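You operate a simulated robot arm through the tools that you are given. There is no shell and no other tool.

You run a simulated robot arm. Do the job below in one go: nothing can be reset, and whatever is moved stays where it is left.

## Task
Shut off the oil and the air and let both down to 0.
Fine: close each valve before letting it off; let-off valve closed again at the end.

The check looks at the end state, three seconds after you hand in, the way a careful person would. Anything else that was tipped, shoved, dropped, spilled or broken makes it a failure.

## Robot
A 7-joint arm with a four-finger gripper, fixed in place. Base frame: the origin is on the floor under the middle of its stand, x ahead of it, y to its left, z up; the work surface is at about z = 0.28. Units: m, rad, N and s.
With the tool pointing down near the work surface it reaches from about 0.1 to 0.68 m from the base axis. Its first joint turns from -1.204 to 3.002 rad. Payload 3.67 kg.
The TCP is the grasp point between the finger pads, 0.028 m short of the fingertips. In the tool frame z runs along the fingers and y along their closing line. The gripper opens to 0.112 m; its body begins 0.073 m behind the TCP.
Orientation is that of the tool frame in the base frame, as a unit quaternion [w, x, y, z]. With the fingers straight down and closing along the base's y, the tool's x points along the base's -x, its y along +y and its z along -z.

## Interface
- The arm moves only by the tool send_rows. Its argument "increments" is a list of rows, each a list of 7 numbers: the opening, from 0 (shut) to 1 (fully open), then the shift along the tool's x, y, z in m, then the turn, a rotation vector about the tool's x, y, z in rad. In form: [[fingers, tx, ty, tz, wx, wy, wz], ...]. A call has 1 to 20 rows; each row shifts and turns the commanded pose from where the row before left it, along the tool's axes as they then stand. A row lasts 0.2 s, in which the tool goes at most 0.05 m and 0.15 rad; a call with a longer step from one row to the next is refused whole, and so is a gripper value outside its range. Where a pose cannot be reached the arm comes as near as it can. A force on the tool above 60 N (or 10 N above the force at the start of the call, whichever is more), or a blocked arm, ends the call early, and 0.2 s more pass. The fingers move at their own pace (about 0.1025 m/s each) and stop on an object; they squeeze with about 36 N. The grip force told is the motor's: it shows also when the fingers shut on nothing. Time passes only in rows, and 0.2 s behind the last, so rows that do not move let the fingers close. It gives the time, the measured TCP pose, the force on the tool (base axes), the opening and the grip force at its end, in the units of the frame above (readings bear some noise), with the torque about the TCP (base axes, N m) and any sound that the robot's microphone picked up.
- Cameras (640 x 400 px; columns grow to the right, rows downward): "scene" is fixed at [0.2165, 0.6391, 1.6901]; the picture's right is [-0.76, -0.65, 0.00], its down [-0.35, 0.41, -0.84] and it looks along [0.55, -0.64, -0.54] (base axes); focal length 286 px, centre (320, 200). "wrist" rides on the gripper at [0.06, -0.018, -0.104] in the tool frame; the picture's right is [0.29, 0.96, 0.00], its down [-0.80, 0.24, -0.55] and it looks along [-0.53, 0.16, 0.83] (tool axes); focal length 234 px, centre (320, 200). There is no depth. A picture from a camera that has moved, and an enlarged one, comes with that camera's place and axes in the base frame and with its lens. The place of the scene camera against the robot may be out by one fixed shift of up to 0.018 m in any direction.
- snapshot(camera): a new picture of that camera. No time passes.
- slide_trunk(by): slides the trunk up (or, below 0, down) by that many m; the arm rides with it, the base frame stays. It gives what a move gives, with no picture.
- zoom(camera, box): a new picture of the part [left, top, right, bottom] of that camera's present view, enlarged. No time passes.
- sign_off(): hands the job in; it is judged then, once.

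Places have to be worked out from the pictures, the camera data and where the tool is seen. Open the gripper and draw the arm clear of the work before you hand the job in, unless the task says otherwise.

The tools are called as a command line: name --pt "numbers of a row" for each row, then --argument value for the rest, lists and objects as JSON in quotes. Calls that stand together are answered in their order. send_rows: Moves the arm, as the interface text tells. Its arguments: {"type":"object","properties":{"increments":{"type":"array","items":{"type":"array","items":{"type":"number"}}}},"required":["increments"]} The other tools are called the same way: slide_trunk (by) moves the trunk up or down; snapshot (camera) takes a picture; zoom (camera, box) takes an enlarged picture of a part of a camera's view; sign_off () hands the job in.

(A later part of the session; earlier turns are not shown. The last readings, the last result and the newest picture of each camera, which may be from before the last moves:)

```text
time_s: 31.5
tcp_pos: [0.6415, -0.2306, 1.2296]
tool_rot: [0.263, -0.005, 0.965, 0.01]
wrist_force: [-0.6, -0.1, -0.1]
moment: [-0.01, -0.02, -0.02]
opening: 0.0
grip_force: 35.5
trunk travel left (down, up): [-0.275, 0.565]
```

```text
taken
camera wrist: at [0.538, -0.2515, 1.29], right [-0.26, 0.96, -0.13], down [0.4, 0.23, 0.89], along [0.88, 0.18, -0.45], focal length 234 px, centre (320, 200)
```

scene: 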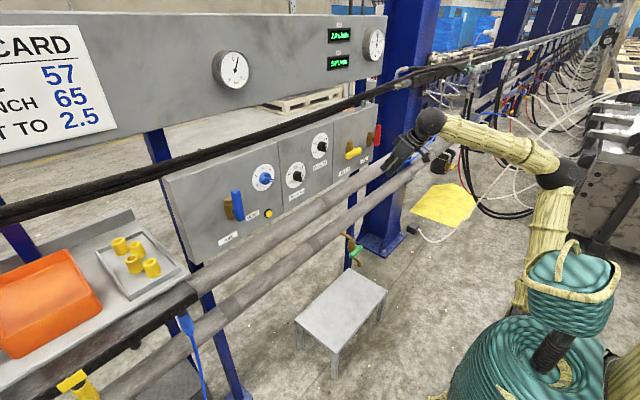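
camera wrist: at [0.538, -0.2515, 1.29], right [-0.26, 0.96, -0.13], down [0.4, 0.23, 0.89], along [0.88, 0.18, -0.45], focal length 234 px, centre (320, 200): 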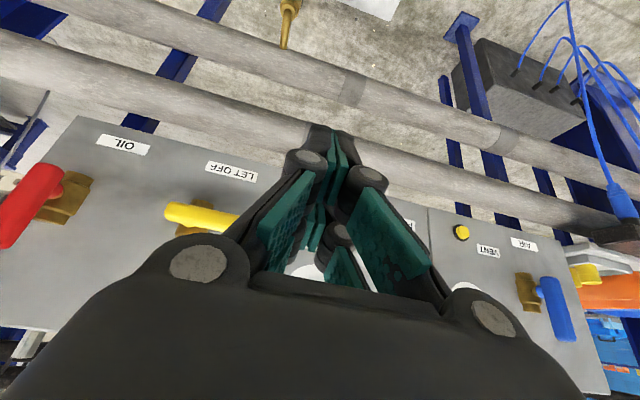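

The arm followed exactly all the way, so the wrist is unwound. Since I'm on the oil side with a good view, I look closely at OIL and LET OFF now.

zoom --camera "wrist" --box '[0, 100, 256, 260]'

zoom --camera "scene" --box '[320, 100, 448, 180]'

```text
2.50 times, centred on (128, 180) of wrist
camera zoom: at [0.538, -0.2515, 1.29], right [-0.26, 0.96, -0.13], down [0.4, 0.23, 0.89], along [0.88, 0.18, -0.45], focal length 585 px, centre (800, 250)
```

zoom: 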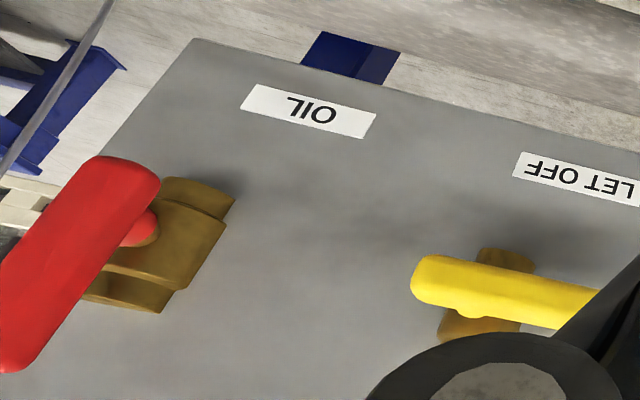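

```text
5.00 times, centred on (384, 140) of scene
camera zoom: at [0.2165, 0.6391, 1.6901], right [-0.76, -0.65, 0.0], down [-0.35, 0.41, -0.84], along [0.55, -0.64, -0.54], focal length 1428 px, centre (0, 500)
```

zoom: 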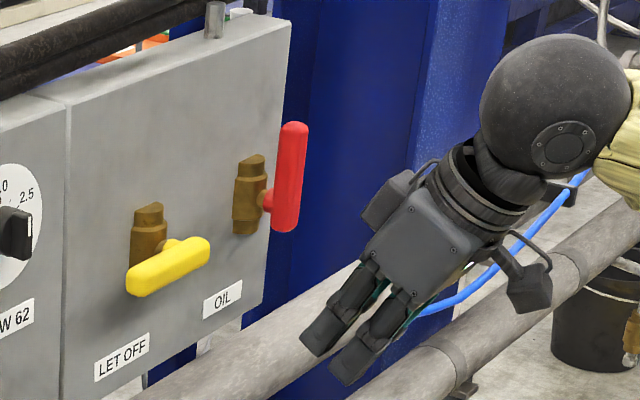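

Positions now agree well: all pivots at z≈1.19, lever plane x≈0.86; AIR at y≈0.268, LET OFF pivot y≈-0.36 (lever pointing left to y≈-0.29), OIL y≈-0.52. For the steep tool pose the shoulder needs to be higher, so I raise the trunk 0.2 m.

slide_trunk --by 0.2

send_rows --pt "0 0.0022 0.042 0.0195 0 0 0" --pt "0 0.0022 0.042 0.0195 0 0 0" --pt "0 0.0022 0.042 0.0195 0 0 0" --pt "0 0.0022 0.042 0.0195 0 0 0" --pt "0 0.0022 0.042 0.0195 0 0 0" --pt "0 0.0022 0.042 0.0195 0 0 0" --pt "0 0.0022 0.042 0.0195 0 0 0" --pt "0 0.0022 0.042 0.0195 0 0 0" --pt "0 0.0022 0.042 0.0195 0 0 0" --pt "0 0.0022 0.042 0.0195 0 0 0" --pt "0 0 0 0 0 0 0"

snapshot --camera "scene"

snapshot --camera "wrist"

```text
time_s: 33.7
tcp_pos: [0.6419, -0.2312, 1.4301]
tool_rot: [0.264, -0.006, 0.964, 0.01]
wrist_force: [-0.2, -0.6, -0.7]
moment: [0.01, -0.04, 0.01]
opening: 0.0
grip_force: 35.5
trunk travel left (down, up): [-0.475, 0.365]
```

```text
time_s: 36.3
tcp_pos: [0.7331, 0.1661, 1.2635]
tool_rot: [0.25, 0.011, 0.968, 0.038]
wrist_force: [-1.1, -0.4, -0.6]
moment: [-0.01, -0.01, -0.01]
opening: 0.0
grip_force: 36.0
trunk travel left (down, up): [-0.475, 0.365]
stopped in row 11: the arm was blocked; the commanded pose is now the measured one
```

```text
taken
```

scene: 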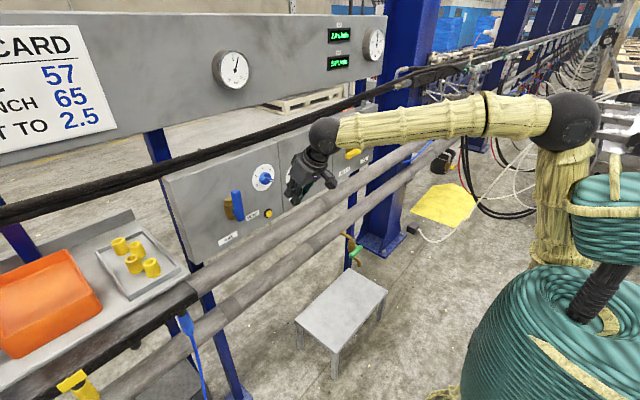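

```text
taken
camera wrist: at [0.6301, 0.1435, 1.3255], right [-0.25, 0.97, -0.06], down [0.43, 0.17, 0.89], along [0.87, 0.19, -0.46], focal length 234 px, centre (320, 200)
```

wrist: 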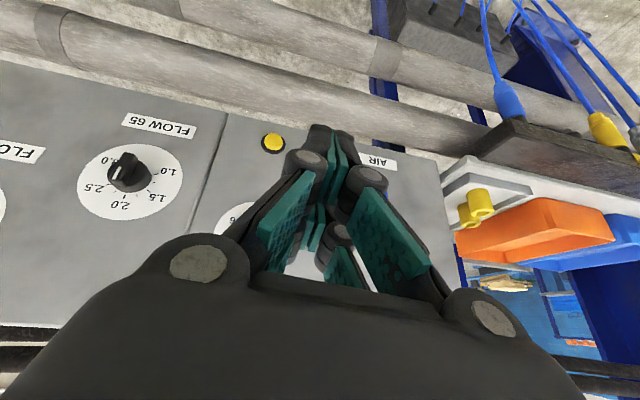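

Again it stalls with a small roll offset. I test with a slow small move: 3 cm to the left while correcting the roll, to see what the arm does.

send_rows --pt "0 0 0.005 0 0 0 -0.02" --pt "0 0 0.005 0 0 0 -0.02" --pt "0 0 0.005 0 0 0 -0.02" --pt "0 0 0.005 0 0 0 0" --pt "0 0 0.005 0 0 0 0" --pt "0 0 0.005 0 0 0 0" --pt "0 0 0 0 0 0 0"

zoom --camera "scene" --box '[440, 60, 640, 260]'

```text
time_s: 37.9
tcp_pos: [0.7408, 0.1846, 1.2583]
tool_rot: [0.237, -0.012, 0.97, 0.044]
wrist_force: [-0.4, -0.1, 0.7]
moment: [0.03, 0.0, -0.01]
opening: 0.0
grip_force: 36.0
trunk travel left (down, up): [-0.475, 0.365]
```

```text
2.00 times, centred on (540, 160) of scene
camera zoom: at [0.2165, 0.6391, 1.6901], right [-0.76, -0.65, 0.0], down [-0.35, 0.41, -0.84], along [0.55, -0.64, -0.54], focal length 571 px, centre (-120, 280)
```

zoom: 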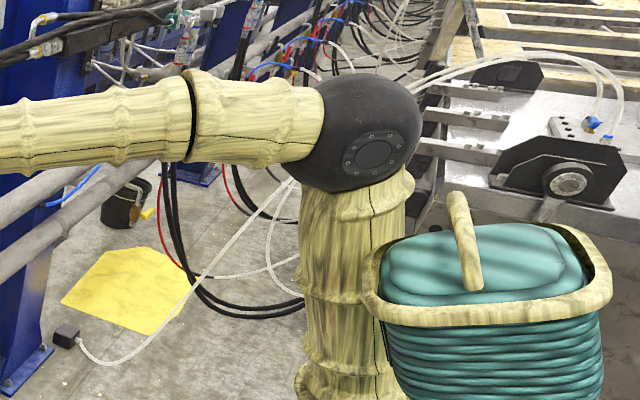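

The arm moves, but with leftover errors. I want to see whether the upper arm is pressing against that basket-shaped part beside it, so I zoom on the robot itself.

zoom --camera "scene" --box '[400, 80, 640, 400]'

zoom --camera "scene" --box '[520, 140, 640, 240]'

```text
1.25 times, centred on (520, 240) of scene
camera zoom: at [0.2165, 0.6391, 1.6901], right [-0.76, -0.65, 0.0], down [-0.35, 0.41, -0.84], along [0.55, -0.64, -0.54], focal length 357 px, centre (70, 150)
```

zoom: 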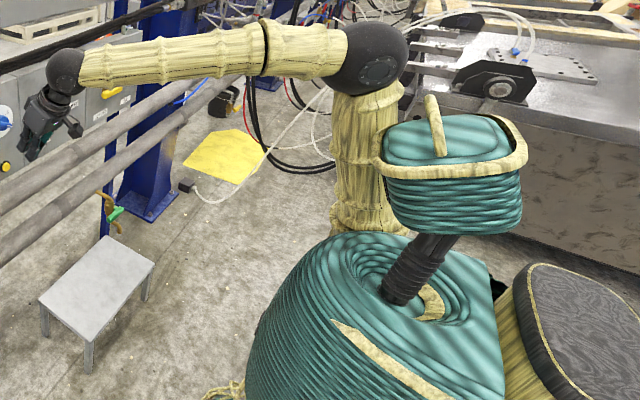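

```text
4.00 times, centred on (580, 190) of scene
camera zoom: at [0.2165, 0.6391, 1.6901], right [-0.76, -0.65, 0.0], down [-0.35, 0.41, -0.84], along [0.55, -0.64, -0.54], focal length 1143 px, centre (-720, 240)
```

zoom: 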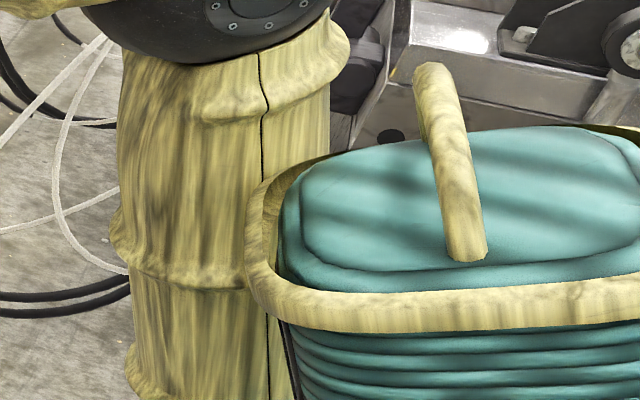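

This is a humanoid-style arm: its shoulder is at roughly (0.09, -0.12), right of the torso, so reaching left with the tool heading straight ahead overbends the wrist sideways. I therefore turn the tool's heading ~26° to the left (aligned with the forearm) for the AIR side.

send_rows --pt "0 0 0 0 -0.039 -0.0406 -0.0967" --pt "0 0 0 0 -0.039 -0.0406 -0.0967" --pt "0 0 0 0 -0.039 -0.0406 -0.0967" --pt "0 0 0 0 -0.039 -0.0406 -0.0967" --pt "0 0 0 0 0 0 0"

snapshot --camera "scene"

snapshot --camera "wrist"

```text
time_s: 39.1
tcp_pos: [0.729, 0.2014, 1.2622]
tool_rot: [0.326, -0.223, 0.917, 0.054]
wrist_force: [-0.1, 0.3, 0.5]
moment: [0.0, -0.01, -0.03]
opening: 0.0
grip_force: 35.2
trunk travel left (down, up): [-0.475, 0.365]
```

```text
taken
```

scene: 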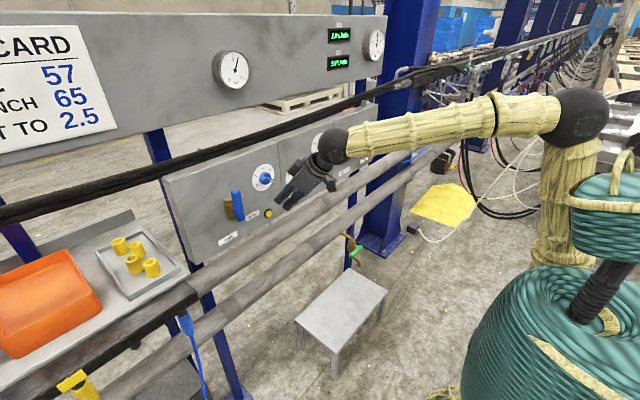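

```text
taken
camera wrist: at [0.6365, 0.1365, 1.3098], right [-0.62, 0.75, -0.22], down [0.12, 0.38, 0.92], along [0.77, 0.55, -0.33], focal length 234 px, centre (320, 200)
```

wrist: 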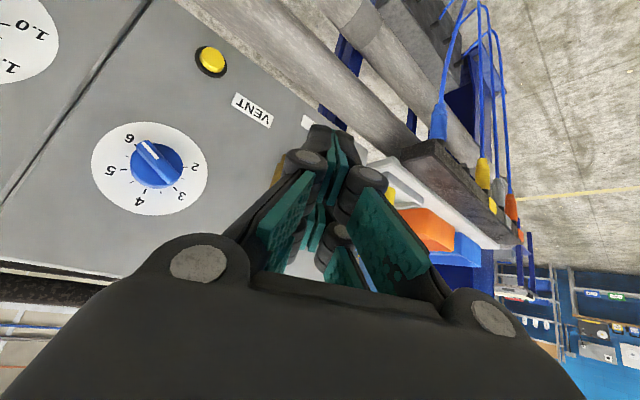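

The offset vanished at once with this heading, confirming it. I now bring the closed fingertips just to the right of the AIR lever, to about (0.835, 0.205, 1.245).

send_rows --pt "0 -0.0213 -0.0142 0.025 0 0 0" --pt "0 -0.0213 -0.0142 0.025 0 0 0" --pt "0 -0.0213 -0.0142 0.025 0 0 0" --pt "0 0 0 0 0 0 0"

zoom --camera "scene" --box '[180, 130, 340, 230]'

snapshot --camera "wrist"

```text
time_s: 40.1
tcp_pos: [0.8349, 0.2055, 1.2494]
tool_rot: [0.327, -0.222, 0.917, 0.055]
wrist_force: [-0.6, 0.6, -0.2]
moment: [-0.02, -0.03, -0.01]
opening: 0.0
grip_force: 36.3
trunk travel left (down, up): [-0.475, 0.365]
```

```text
4.00 times, centred on (260, 180) of scene
camera zoom: at [0.2165, 0.6391, 1.6901], right [-0.76, -0.65, 0.0], down [-0.35, 0.41, -0.84], along [0.55, -0.64, -0.54], focal length 1143 px, centre (560, 280)
```

zoom: 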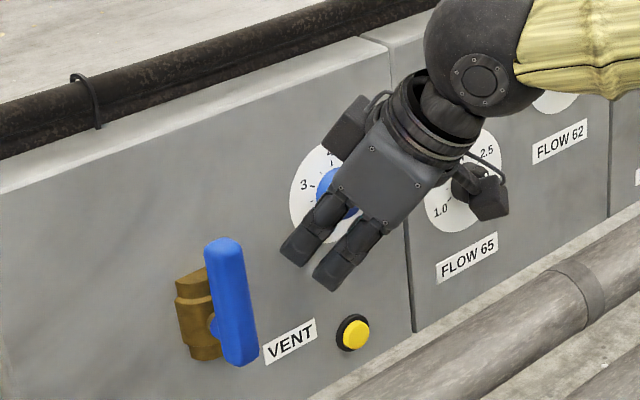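

```text
taken
camera wrist: at [0.7417, 0.1399, 1.2948], right [-0.62, 0.75, -0.22], down [0.12, 0.37, 0.92], along [0.77, 0.54, -0.33], focal length 234 px, centre (320, 200)
```

wrist: 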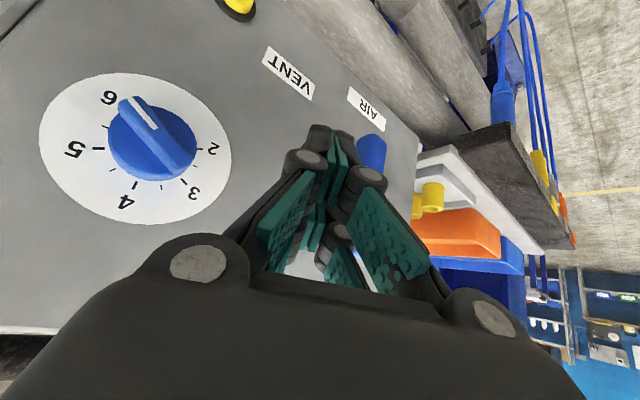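

Tracking is exact here. Now I move left in small steps toward the lever and start pushing gently, watching the force.

send_rows --pt "0 -0.00374 0.00895 0.00244 0 0 0" --pt "0 -0.00374 0.00895 0.00244 0 0 0" --pt "0 -0.00374 0.00895 0.00244 0 0 0" --pt "0 -0.00374 0.00895 0.00244 0 0 0" --pt "0 0 0 0 0 0 0"

zoom --camera "scene" --box '[180, 130, 340, 230]'

```text
time_s: 41.3
tcp_pos: [0.8371, 0.2415, 1.2464]
tool_rot: [0.326, -0.222, 0.917, 0.055]
wrist_force: [-0.5, -1.4, 1.5]
moment: [0.02, -0.06, -0.02]
opening: 0.0
grip_force: 35.6
trunk travel left (down, up): [-0.475, 0.365]
```

```text
4.00 times, centred on (260, 180) of scene
camera zoom: at [0.2165, 0.6391, 1.6901], right [-0.76, -0.65, 0.0], down [-0.35, 0.41, -0.84], along [0.55, -0.64, -0.54], focal length 1143 px, centre (560, 280)
```

zoom: 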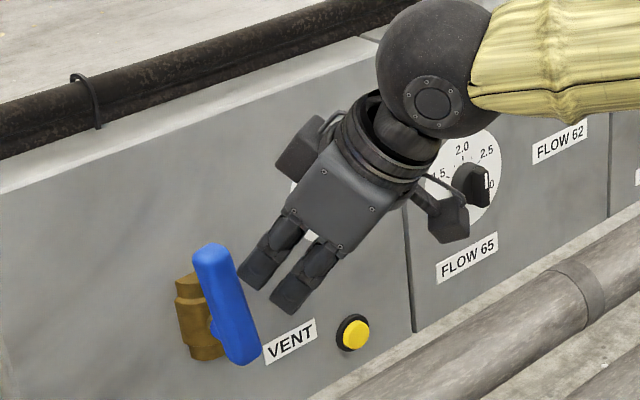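

The lever is tilting to the left with hardly any force, so that's the closing direction. I continue the push to y≈0.297.

send_rows --pt "0 -0.0041 0.0098 0.0027 0 0 0" --pt "0 -0.0041 0.0098 0.0027 0 0 0" --pt "0 -0.0041 0.0098 0.0027 0 0 0" --pt "0 -0.0041 0.0098 0.0027 0 0 0" --pt "0 -0.0041 0.0098 0.0027 0 0 0" --pt "0 0 0 0 0 0 0"

zoom --camera "scene" --box '[180, 130, 340, 230]'

```text
time_s: 42.9
tcp_pos: [0.8459, 0.2586, 1.2948]
tool_rot: [0.343, -0.199, 0.915, 0.079]
wrist_force: [-0.4, -0.2, -0.2]
moment: [0.02, 0.0, 0.03]
opening: 0.0
grip_force: 36.1
trunk travel left (down, up): [-0.475, 0.365]
stopped in row 6: the arm was blocked; the commanded pose is now the measured one
```

```text
4.00 times, centred on (260, 180) of scene
camera zoom: at [0.2165, 0.6391, 1.6901], right [-0.76, -0.65, 0.0], down [-0.35, 0.41, -0.84], along [0.55, -0.64, -0.54], focal length 1143 px, centre (560, 280)
```

zoom: 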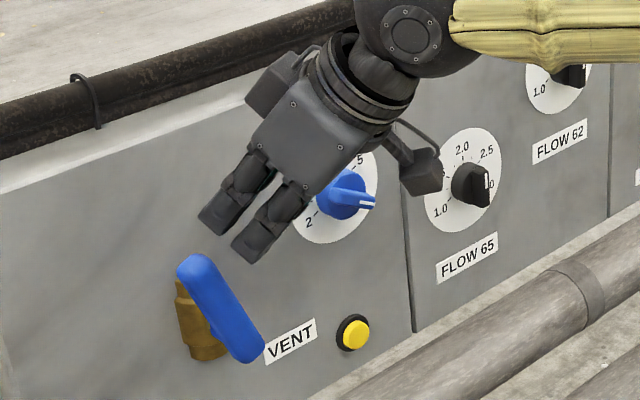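

AIR's lever is about 40° over; then the arm hit its sideways limit again (wrist too far left). I turn the heading further left (~50°) so the wrist can stay further right, first rotating in place above the lever.

send_rows --pt "0 0.006 0 -0.008 -0.0695 0.0098 -0.0857" --pt "0 0 0 0 -0.0695 0.0098 -0.0857" --pt "0 0 0 0 -0.0695 0.0098 -0.0857" --pt "0 0 0 0 -0.0695 0.0098 -0.0857" --pt "0 0 0 0 0 0 0"

zoom --camera "scene" --box '[180, 130, 340, 230]'

snapshot --camera "wrist"

```text
time_s: 44.1
tcp_pos: [0.8359, 0.2592, 1.294]
tool_rot: [0.3, -0.4, 0.854, 0.14]
wrist_force: [-0.6, 0.4, 0.0]
moment: [-0.02, -0.02, 0.0]
opening: 0.0
grip_force: 35.2
trunk travel left (down, up): [-0.475, 0.365]
```

```text
4.00 times, centred on (260, 180) of scene
camera zoom: at [0.2165, 0.6391, 1.6901], right [-0.76, -0.65, 0.0], down [-0.35, 0.41, -0.84], along [0.55, -0.64, -0.54], focal length 1143 px, centre (560, 280)
```

zoom: 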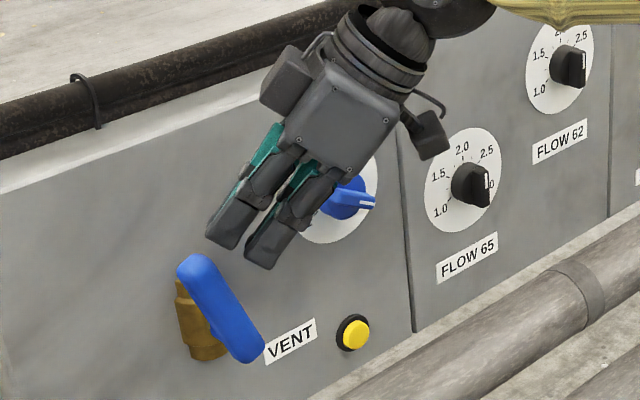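

```text
taken
camera wrist: at [0.7781, 0.1618, 1.3385], right [-0.88, 0.44, -0.18], down [-0.01, 0.37, 0.93], along [0.48, 0.82, -0.32], focal length 234 px, centre (320, 200)
```

wrist: 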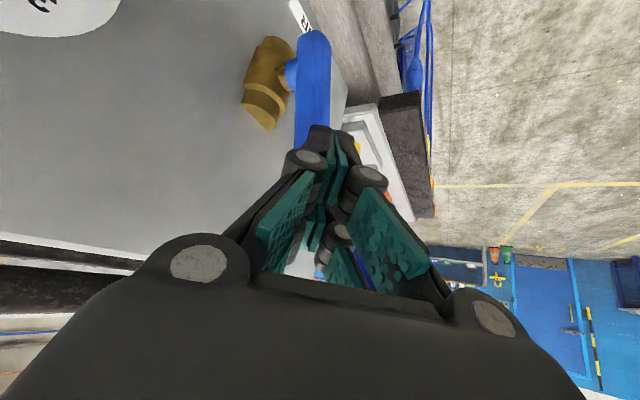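

The tool turned left with exact tracking and its tips are right above the lever. I shift 1.5 cm left and press down in small steps on the lever's end.

send_rows --pt "0 -0.009 0.0096 0.0072 0 0 0" --pt "0 0.00624 0 0.00779 0 0 0" --pt "0 0.00624 0 0.00779 0 0 0" --pt "0 0.00624 0 0.00779 0 0 0" --pt "0 0.00624 0 0.00779 0 0 0" --pt "0 0.00624 0 0.00779 0 0 0" --pt "0 0 0 0 0 0 0"

zoom --camera "scene" --box '[180, 130, 340, 230]'

snapshot --camera "wrist"

```text
time_s: 45.7
tcp_pos: [0.8373, 0.2738, 1.2422]
tool_rot: [0.3, -0.4, 0.855, 0.139]
wrist_force: [-0.4, -0.2, 0.1]
moment: [0.0, 0.0, -0.02]
opening: 0.0
grip_force: 36.0
trunk travel left (down, up): [-0.475, 0.365]
```

```text
4.00 times, centred on (260, 180) of scene
camera zoom: at [0.2165, 0.6391, 1.6901], right [-0.76, -0.65, 0.0], down [-0.35, 0.41, -0.84], along [0.55, -0.64, -0.54], focal length 1143 px, centre (560, 280)
```

zoom: 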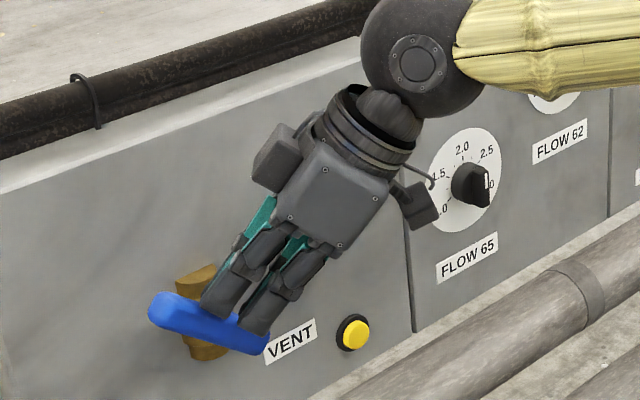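

```text
taken
camera wrist: at [0.7783, 0.1764, 1.2878], right [-0.88, 0.44, -0.18], down [-0.01, 0.37, 0.93], along [0.48, 0.82, -0.32], focal length 234 px, centre (320, 200)
```

wrist: 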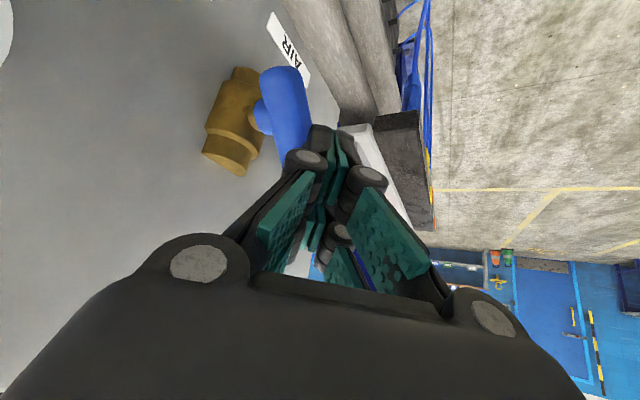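

The lever is now around 50° down to the left and follows nicely. I keep pressing down in small steps.

send_rows --pt "0 0.00624 0 0.00779 0 0 0" --pt "0 0.00624 0 0.00779 0 0 0" --pt "0 0.00624 0 0.00779 0 0 0" --pt "0 0 0 0 0 0 0"

zoom --camera "scene" --box '[180, 130, 340, 230]'

snapshot --camera "wrist"

```text
time_s: 46.7
tcp_pos: [0.8363, 0.2737, 1.2153]
tool_rot: [0.301, -0.401, 0.854, 0.14]
wrist_force: [-4.3, 3.9, 7.9]
moment: [0.2, -0.16, 0.18]
opening: 0.0003
grip_force: 35.5
trunk travel left (down, up): [-0.475, 0.365]
```

```text
4.00 times, centred on (260, 180) of scene
camera zoom: at [0.2165, 0.6391, 1.6901], right [-0.76, -0.65, 0.0], down [-0.35, 0.41, -0.84], along [0.55, -0.64, -0.54], focal length 1143 px, centre (560, 280)
```

zoom: 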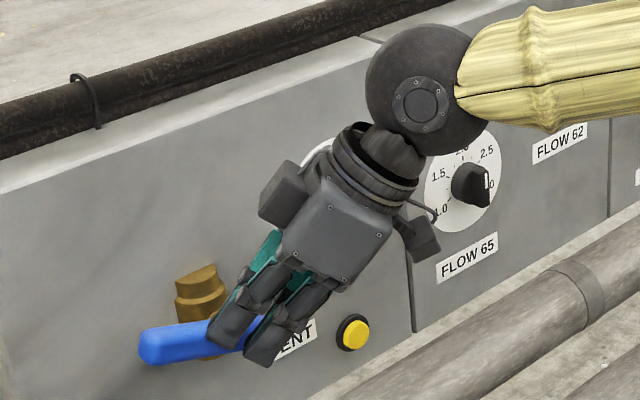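

```text
taken
camera wrist: at [0.778, 0.1766, 1.2602], right [-0.88, 0.44, -0.18], down [-0.01, 0.37, 0.93], along [0.48, 0.82, -0.32], focal length 234 px, centre (320, 200)
```

wrist: 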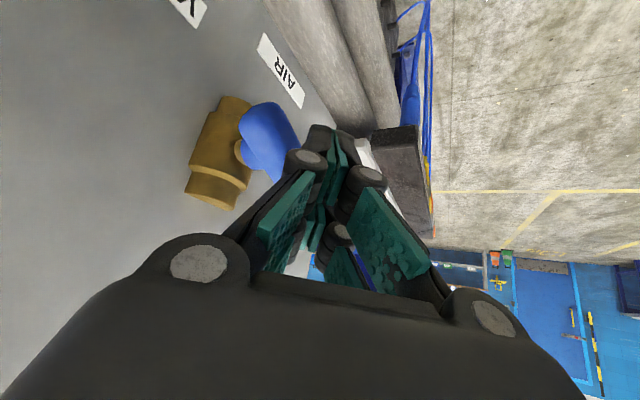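

The lever is at about 75° with ~9 N of reaction. I press a little further to reach the stop.

send_rows --pt "0 0.0044 0 0.0055 0 0 0" --pt "0 0.0044 0 0.0055 0 0 0" --pt "0 0 0 0 0 0 0"

zoom --camera "scene" --box '[180, 130, 340, 230]'

```text
time_s: 47.5
tcp_pos: [0.8346, 0.2739, 1.2046]
tool_rot: [0.304, -0.4, 0.853, 0.139]
wrist_force: [-8.1, 6.7, 31.4]
moment: [0.56, -0.78, 0.35]
opening: 0.0001
grip_force: 35.8
trunk travel left (down, up): [-0.475, 0.365]
```

```text
4.00 times, centred on (260, 180) of scene
camera zoom: at [0.2165, 0.6391, 1.6901], right [-0.76, -0.65, 0.0], down [-0.35, 0.41, -0.84], along [0.55, -0.64, -0.54], focal length 1143 px, centre (560, 280)
```

zoom: 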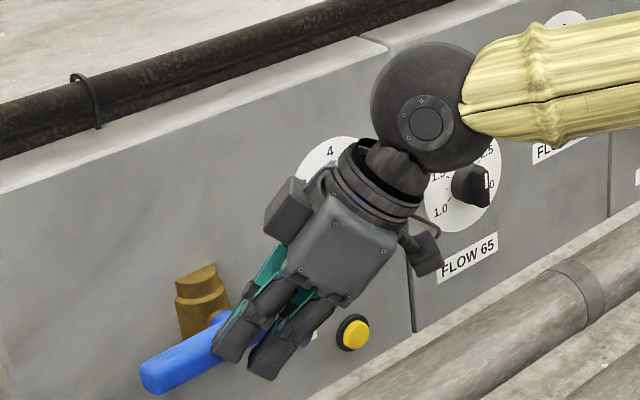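

The lever now looks horizontal and the reaction jumped to 32 N: it's on its stop, AIR is shut. I lift off, draw back from the panel, and check the lever and gauge.

send_rows --pt "0 -0.0125 0 -0.0156 0 0 0" --pt "0 -0.0125 0 -0.0156 0 0 0" --pt "0 0.025 0 -0.03 0 0 0" --pt "0 0.02 0 -0.035 0 0 0" --pt "0 0.02 0 -0.035 0 0 0" --pt "0 0 0 0 0 0 0"

zoom --camera "scene" --box '[180, 130, 340, 230]'

zoom --camera "scene" --box '[200, 40, 280, 90]'

```text
time_s: 48.9
tcp_pos: [0.7643, 0.1882, 1.2775]
tool_rot: [0.3, -0.4, 0.855, 0.138]
wrist_force: [0.1, 0.1, -0.1]
moment: [-0.03, -0.01, 0.01]
opening: 0.0
grip_force: 36.2
trunk travel left (down, up): [-0.475, 0.365]
```

```text
4.00 times, centred on (260, 180) of scene
camera zoom: at [0.2165, 0.6391, 1.6901], right [-0.76, -0.65, 0.0], down [-0.35, 0.41, -0.84], along [0.55, -0.64, -0.54], focal length 1143 px, centre (560, 280)
```

zoom: 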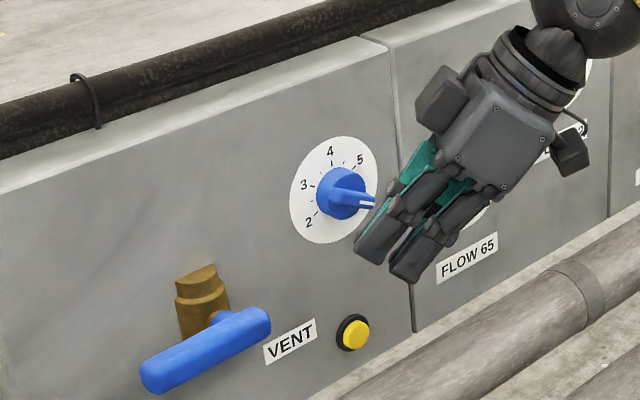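

```text
8.00 times, centred on (240, 65) of scene
camera zoom: at [0.2165, 0.6391, 1.6901], right [-0.76, -0.65, 0.0], down [-0.35, 0.41, -0.84], along [0.55, -0.64, -0.54], focal length 2286 px, centre (960, 1280)
```

zoom: 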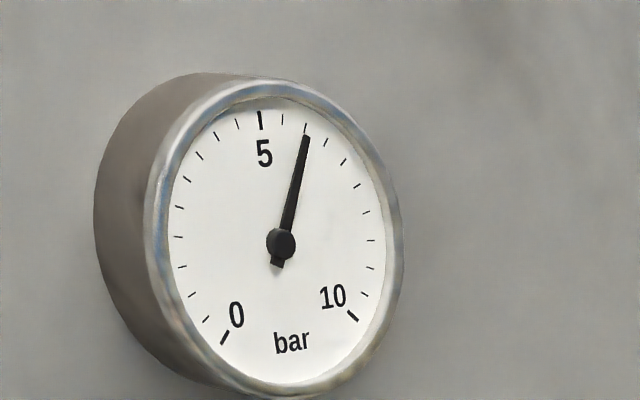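

AIR is shut with its lever crosswise, same attitude as LET OFF; gauge still at 6 bar as expected before venting. For pressing VENT I want a flatter tool, so I lower the trunk by 0.35 m (area in front of the panel is free).

slide_trunk --by -0.35

snapshot --camera "scene"

```text
time_s: 52.3
tcp_pos: [0.7635, 0.1881, 0.9286]
tool_rot: [0.301, -0.4, 0.854, 0.14]
wrist_force: [0.2, 0.3, -0.5]
moment: [0.0, -0.01, 0.02]
opening: 0.0002
grip_force: 35.3
trunk travel left (down, up): [-0.125, 0.715]
```

```text
taken
```

scene: 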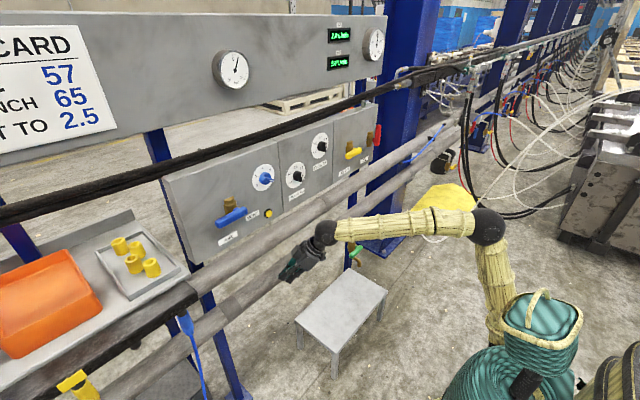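

I raise the TCP in front of VENT's column and turn the tool to heading 15° left, pitched 35° down.

send_rows --pt "0 -0.0121 -0.0077 -0.0415 0 0 0" --pt "0 -0.0121 -0.0077 -0.0415 0 0 0" --pt "0 -0.0121 -0.0077 -0.0415 0 0 0" --pt "0 -0.0121 -0.0077 -0.0415 0 0 0" --pt "0 -0.0121 -0.0077 -0.0415 0 0 0" --pt "0 0 0 0 0.0748 -0.0457 0.0702" --pt "0 0 0 0 0.0748 -0.0457 0.0702" --pt "0 0 0 0 0.0748 -0.0457 0.0702" --pt "0 0 0 0 0.0748 -0.0457 0.0702" --pt "0 0 0 0 0.0748 -0.0457 0.0702" --pt "0 0 0 0 0.0748 -0.0457 0.0702" --pt "0 0 0 0 0 0 0"

snapshot --camera "scene"

snapshot --camera "wrist"

```text
time_s: 54.9
tcp_pos: [0.7384, 0.0998, 1.1294]
tool_rot: [0.459, -0.116, 0.879, 0.06]
wrist_force: [0.4, 0.2, -0.3]
moment: [0.02, 0.05, 0.02]
opening: 0.0
grip_force: 35.9
trunk travel left (down, up): [-0.125, 0.715]
```

```text
taken
```

scene: 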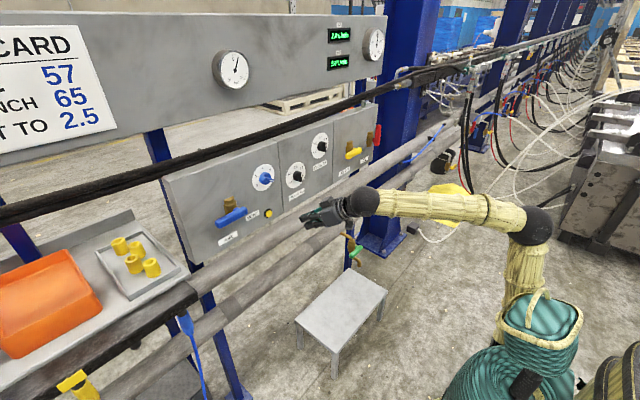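

```text
taken
camera wrist: at [0.6284, 0.0511, 1.1395], right [-0.41, 0.88, -0.24], down [-0.06, 0.23, 0.97], along [0.91, 0.41, -0.04], focal length 234 px, centre (320, 200)
```

wrist: 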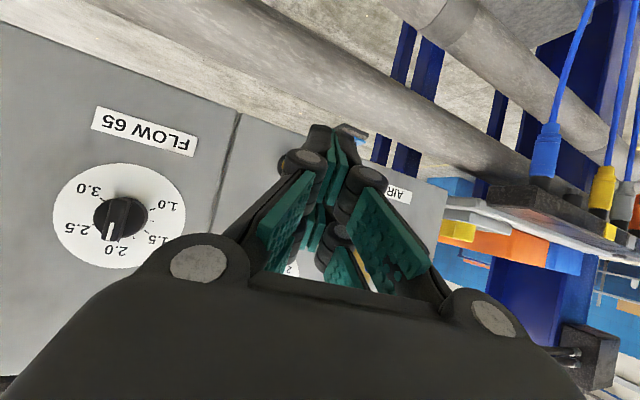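

Tracking is good. VENT is consistently at about (0.893, 0.131, 1.104) in four views. I go to (0.80, 0.12, 1.092), with the upper fingertips lined up on the button, and check.

send_rows --pt "0 -0.0031 0.0018 0.0373 0 0 0" --pt "0 -0.0031 0.0018 0.0373 0 0 0" --pt "0 0 0 0 0 0 0"

zoom --camera "scene" --box '[220, 160, 340, 235]'

snapshot --camera "wrist"

```text
time_s: 55.7
tcp_pos: [0.8013, 0.1186, 1.0891]
tool_rot: [0.458, -0.115, 0.879, 0.059]
wrist_force: [0.7, 0.3, 0.3]
moment: [0.01, -0.01, -0.01]
opening: 0.0
grip_force: 35.8
trunk travel left (down, up): [-0.125, 0.715]
```

```text
5.33 times, centred on (280, 198) of scene
camera zoom: at [0.2165, 0.6391, 1.6901], right [-0.76, -0.65, 0.0], down [-0.35, 0.41, -0.84], along [0.55, -0.64, -0.54], focal length 1524 px, centre (533, 213)
```

zoom: 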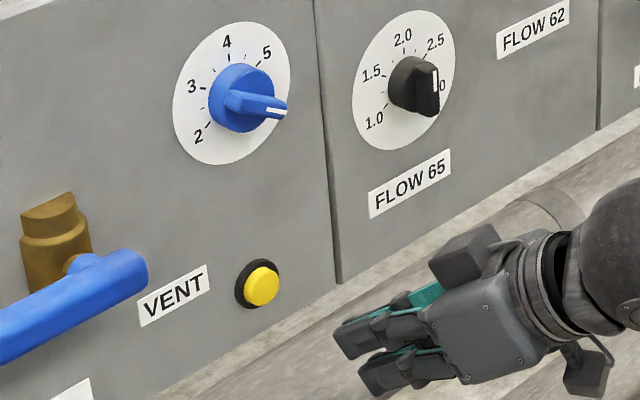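

```text
taken
camera wrist: at [0.6905, 0.0706, 1.1008], right [-0.41, 0.88, -0.24], down [-0.06, 0.23, 0.97], along [0.91, 0.41, -0.04], focal length 234 px, centre (320, 200)
```

wrist: 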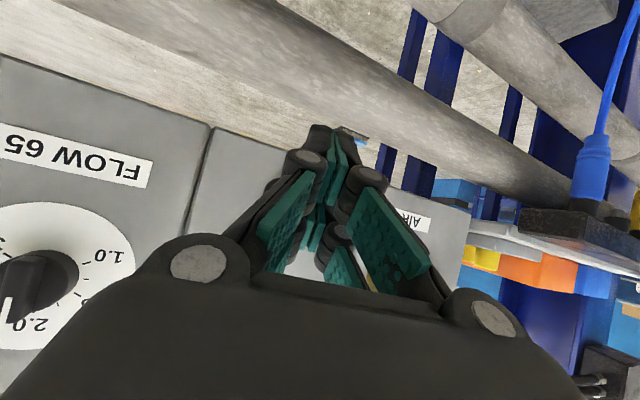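

Comparing the picture with the tool pose, the finger pairs sit about ±1.5 cm from the tool axis. I correct the aim (upper tips at the button), approach to ~1 cm in front of it, then press forward in 4 mm steps.

send_rows --pt "0 -0.0172 -0.0044 0.015 0 0 0" --pt "0 -0.0172 -0.0044 0.015 0 0 0" --pt "0 0 0 0 0 0 0"

zoom --camera "scene" --box '[220, 160, 340, 235]'

snapshot --camera "wrist"

```text
time_s: 56.5
tcp_pos: [0.8458, 0.1228, 1.0996]
tool_rot: [0.458, -0.115, 0.879, 0.059]
wrist_force: [0.6, 1.4, 0.3]
moment: [0.02, -0.05, 0.03]
opening: 0.0
grip_force: 36.1
trunk travel left (down, up): [-0.125, 0.715]
```

```text
5.33 times, centred on (280, 198) of scene
camera zoom: at [0.2165, 0.6391, 1.6901], right [-0.76, -0.65, 0.0], down [-0.35, 0.41, -0.84], along [0.55, -0.64, -0.54], focal length 1524 px, centre (533, 213)
```

zoom: 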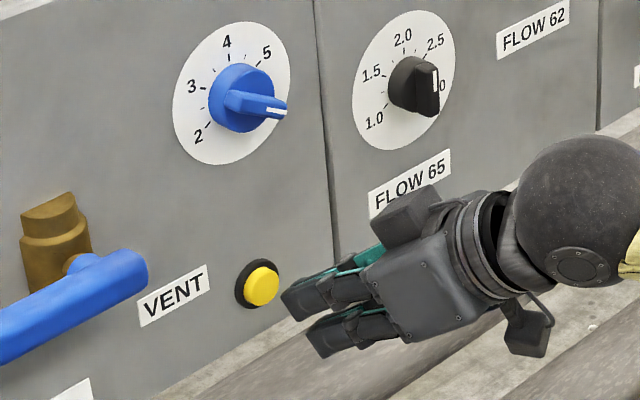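

```text
taken
camera wrist: at [0.7351, 0.0743, 1.1121], right [-0.41, 0.88, -0.24], down [-0.06, 0.23, 0.97], along [0.91, 0.41, -0.04], focal length 234 px, centre (320, 200)
```

wrist: 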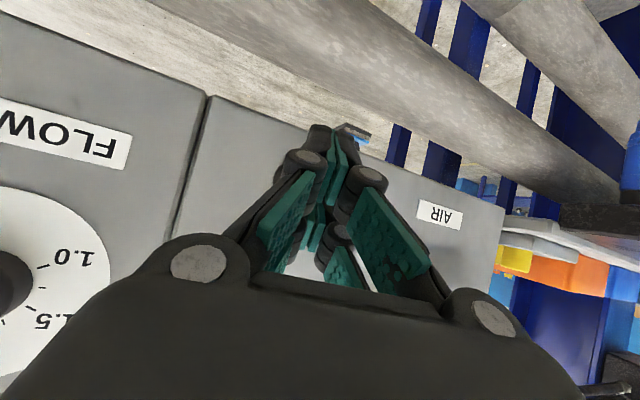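

The upper tip is just right of and slightly below the button. I shift up 6 mm and left 5 mm, then press forward in 4 mm steps, watching force and sound.

send_rows --pt "0 -0.0057 0.0048 -0.0023 0 0 0" --pt "0 -0.0022 -0.001 0.0032 0 0 0" --pt "0 -0.0022 -0.001 0.0032 0 0 0" --pt "0 -0.0022 -0.001 0.0032 0 0 0" --pt "0 0 0 0 0 0 0"

zoom --camera "scene" --box '[220, 160, 340, 235]'

```text
time_s: 57.7
tcp_pos: [0.858, 0.1271, 1.1071]
tool_rot: [0.458, -0.115, 0.879, 0.059]
wrist_force: [-0.2, -0.3, -0.3]
moment: [0.02, -0.02, 0.0]
opening: 0.0003
grip_force: 35.4
trunk travel left (down, up): [-0.125, 0.715]
```

```text
5.33 times, centred on (280, 198) of scene
camera zoom: at [0.2165, 0.6391, 1.6901], right [-0.76, -0.65, 0.0], down [-0.35, 0.41, -0.84], along [0.55, -0.64, -0.54], focal length 1524 px, centre (533, 213)
```

zoom: 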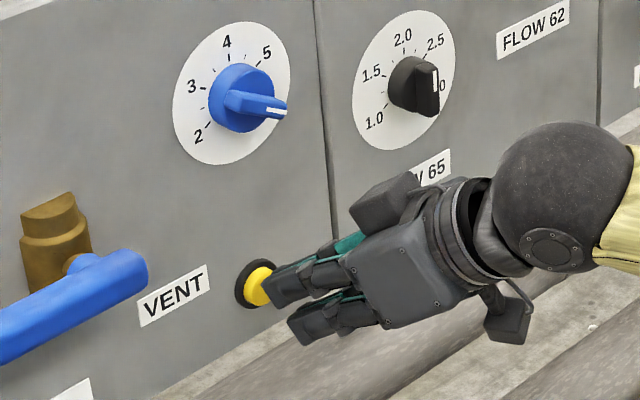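

The tip is right in front of the button's lower half, no contact force yet. I continue forward by 12 mm in 4 mm steps.

send_rows --pt "0 -0.0022 -0.001 0.0032 0 0 0" --pt "0 -0.0022 -0.001 0.0032 0 0 0" --pt "0 -0.0022 -0.001 0.0032 0 0 0" --pt "0 0 0 0 0 0 0"

zoom --camera "scene" --box '[220, 160, 340, 235]'

zoom --camera "scene" --box '[200, 40, 280, 90]'

```text
time_s: 58.7
tcp_pos: [0.8705, 0.1275, 1.1071]
tool_rot: [0.459, -0.116, 0.879, 0.059]
wrist_force: [0.3, 0.2, 0.6]
moment: [-0.02, 0.0, 0.0]
opening: 0.0002
grip_force: 35.5
trunk travel left (down, up): [-0.125, 0.715]
```

```text
5.33 times, centred on (280, 198) of scene
camera zoom: at [0.2165, 0.6391, 1.6901], right [-0.76, -0.65, 0.0], down [-0.35, 0.41, -0.84], along [0.55, -0.64, -0.54], focal length 1524 px, centre (533, 213)
```

zoom: 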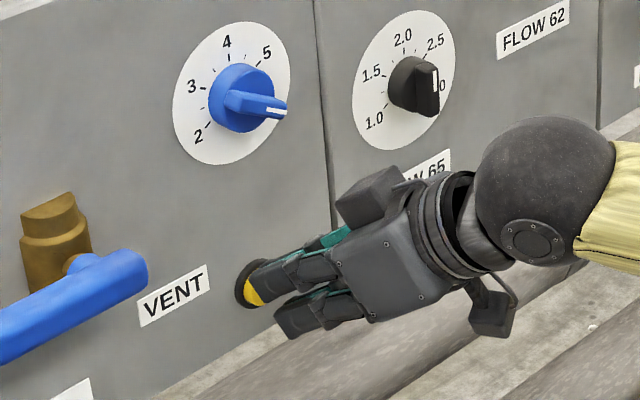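

```text
8.00 times, centred on (240, 65) of scene
camera zoom: at [0.2165, 0.6391, 1.6901], right [-0.76, -0.65, 0.0], down [-0.35, 0.41, -0.84], along [0.55, -0.64, -0.54], focal length 2286 px, centre (960, 1280)
```

zoom: 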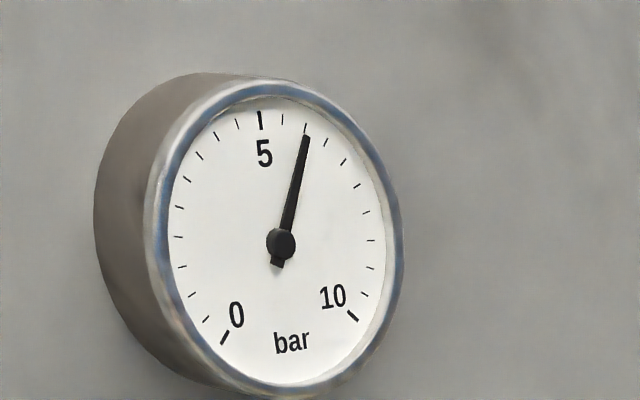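

Still no contact force, although the tip now covers the button in the picture. I press on in 3 mm steps.

send_rows --pt "0 -0.0017 -0.0008 0.0024 0 0 0" --pt "0 -0.0017 -0.0008 0.0024 0 0 0" --pt "0 0 0 0 0 0 0"

zoom --camera "scene" --box '[220, 160, 340, 235]'

```text
time_s: 59.5
tcp_pos: [0.8756, 0.1276, 1.1074]
tool_rot: [0.458, -0.116, 0.879, 0.059]
wrist_force: [-2.1, 0.4, 1.1]
moment: [-0.02, -0.01, 0.02]
opening: 0.0002
grip_force: 36.0
trunk travel left (down, up): [-0.125, 0.715]
heard: click
```

```text
5.33 times, centred on (280, 198) of scene
camera zoom: at [0.2165, 0.6391, 1.6901], right [-0.76, -0.65, 0.0], down [-0.35, 0.41, -0.84], along [0.55, -0.64, -0.54], focal length 1524 px, centre (533, 213)
```

zoom: 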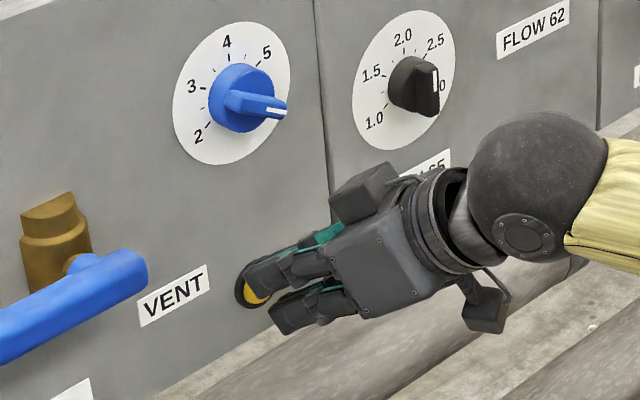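

A click was heard and a small push-back (2 N) appears: the button is pressed. I hold there and watch the air gauge.

send_rows --pt "0 -0.0005 -0.0003 0.0008 0 0 0" --pt "0 0 0 0 0 0 0" --pt "0 0 0 0 0 0 0" --pt "0 0 0 0 0 0 0" --pt "0 0 0 0 0 0 0"

zoom --camera "scene" --box '[200, 40, 280, 90]'

```text
time_s: 60.7
tcp_pos: [0.878, 0.1276, 1.1073]
tool_rot: [0.458, -0.116, 0.879, 0.06]
wrist_force: [-2.3, -0.2, 2.2]
moment: [0.0, -0.07, -0.01]
opening: 0.0
grip_force: 35.5
trunk travel left (down, up): [-0.125, 0.715]
```

```text
8.00 times, centred on (240, 65) of scene
camera zoom: at [0.2165, 0.6391, 1.6901], right [-0.76, -0.65, 0.0], down [-0.35, 0.41, -0.84], along [0.55, -0.64, -0.54], focal length 2286 px, centre (960, 1280)
```

zoom: 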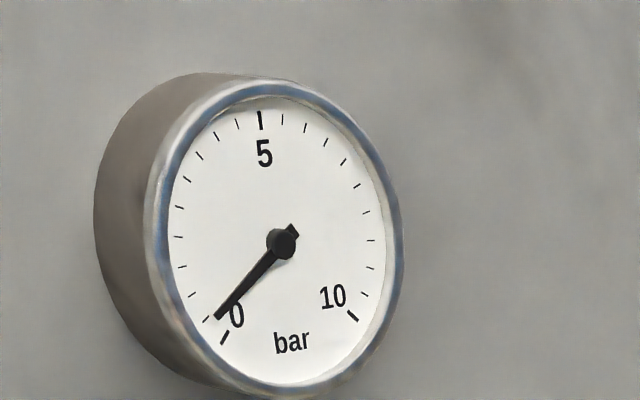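

The air gauge is dropping fast, now just above 0. I hold the button until it reads 0.

send_rows --pt "0 0 0 0 0 0 0" --pt "0 0 0 0 0 0 0" --pt "0 0 0 0 0 0 0" --pt "0 0 0 0 0 0 0" --pt "0 0 0 0 0 0 0" --pt "0 0 0 0 0 0 0" --pt "0 0 0 0 0 0 0" --pt "0 0 0 0 0 0 0" --pt "0 0 0 0 0 0 0" --pt "0 0 0 0 0 0 0"

zoom --camera "scene" --box '[200, 40, 280, 90]'

zoom --camera "scene" --box '[320, 10, 420, 75]'

```text
time_s: 62.9
tcp_pos: [0.8773, 0.1285, 1.1068]
tool_rot: [0.458, -0.116, 0.879, 0.059]
wrist_force: [-2.6, 0.7, 2.5]
moment: [-0.01, -0.07, -0.03]
opening: 0.0001
grip_force: 35.4
trunk travel left (down, up): [-0.125, 0.715]
```

```text
8.00 times, centred on (240, 65) of scene
camera zoom: at [0.2165, 0.6391, 1.6901], right [-0.76, -0.65, 0.0], down [-0.35, 0.41, -0.84], along [0.55, -0.64, -0.54], focal length 2286 px, centre (960, 1280)
```

zoom: 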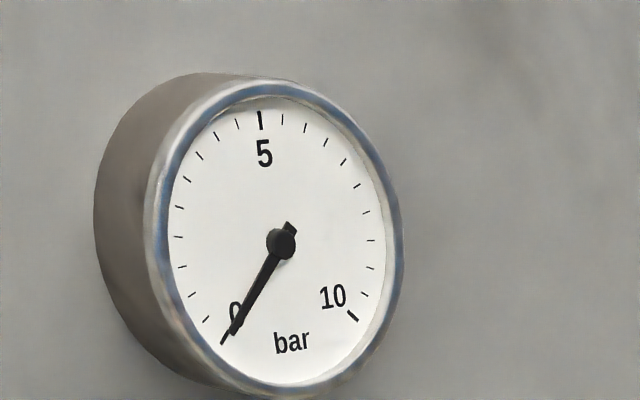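

```text
6.15 times, centred on (370, 42) of scene
camera zoom: at [0.2165, 0.6391, 1.6901], right [-0.76, -0.65, 0.0], down [-0.35, 0.41, -0.84], along [0.55, -0.64, -0.54], focal length 1758 px, centre (12, 1169)
```

zoom: 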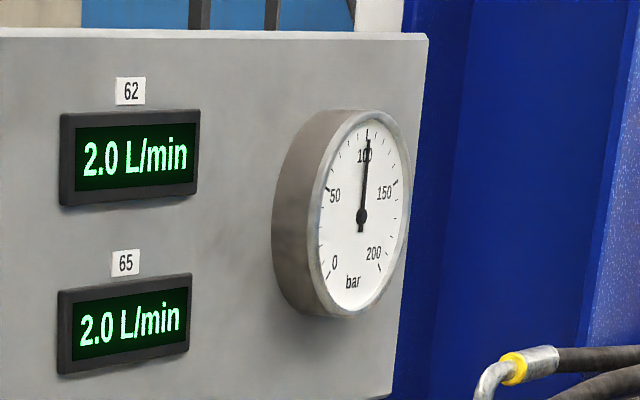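

Air reads 0. I hold two more seconds to let it fully down, then draw straight back off the button.

send_rows --pt "0 0 0 0 0 0 0" --pt "0 0 0 0 0 0 0" --pt "0 0 0 0 0 0 0" --pt "0 0 0 0 0 0 0" --pt "0 0 0 0 0 0 0" --pt "0 0 0 0 0 0 0" --pt "0 0 0 0 0 0 0" --pt "0 0 0 0 0 0 0" --pt "0 0 0 0 0 0 0" --pt "0 0 0 0 0 0 0" --pt "0 0.0166 0.0078 -0.0238 0 0 0" --pt "0 0.0166 0.0078 -0.0238 0 0 0" --pt "0 0.0166 0.0078 -0.0238 0 0 0" --pt "0 0.0166 0.0078 -0.0238 0 0 0" --pt "0 0 0 0 0 0 0"

zoom --camera "scene" --box '[200, 40, 280, 90]'

zoom --camera "scene" --box '[180, 130, 340, 230]'

```text
time_s: 66.1
tcp_pos: [0.7575, 0.1275, 1.1078]
tool_rot: [0.459, -0.116, 0.879, 0.059]
wrist_force: [0.2, -0.9, 0.1]
moment: [0.01, 0.01, 0.02]
opening: 0.0
grip_force: 35.6
trunk travel left (down, up): [-0.125, 0.715]
```

```text
8.00 times, centred on (240, 65) of scene
camera zoom: at [0.2165, 0.6391, 1.6901], right [-0.76, -0.65, 0.0], down [-0.35, 0.41, -0.84], along [0.55, -0.64, -0.54], focal length 2286 px, centre (960, 1280)
```

zoom: 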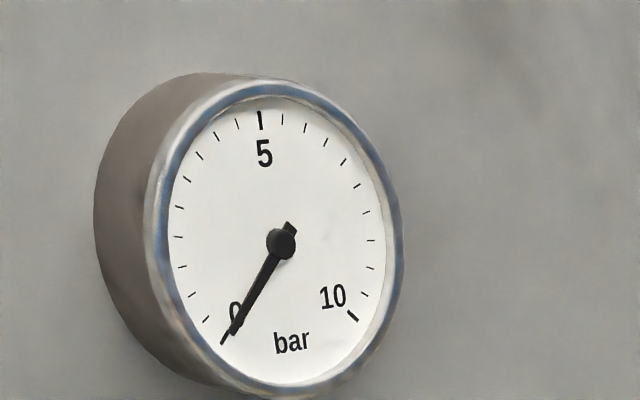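

```text
4.00 times, centred on (260, 180) of scene
camera zoom: at [0.2165, 0.6391, 1.6901], right [-0.76, -0.65, 0.0], down [-0.35, 0.41, -0.84], along [0.55, -0.64, -0.54], focal length 1143 px, centre (560, 280)
```

zoom: 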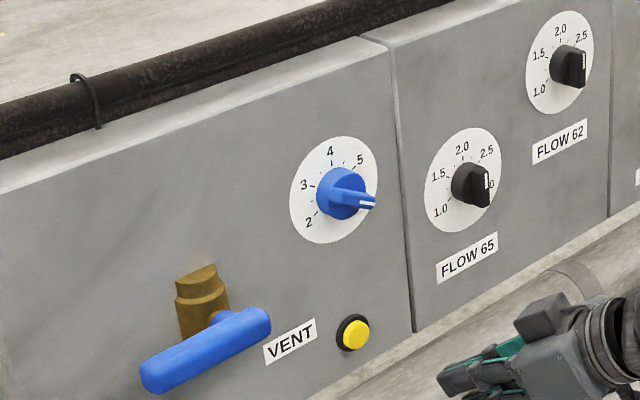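

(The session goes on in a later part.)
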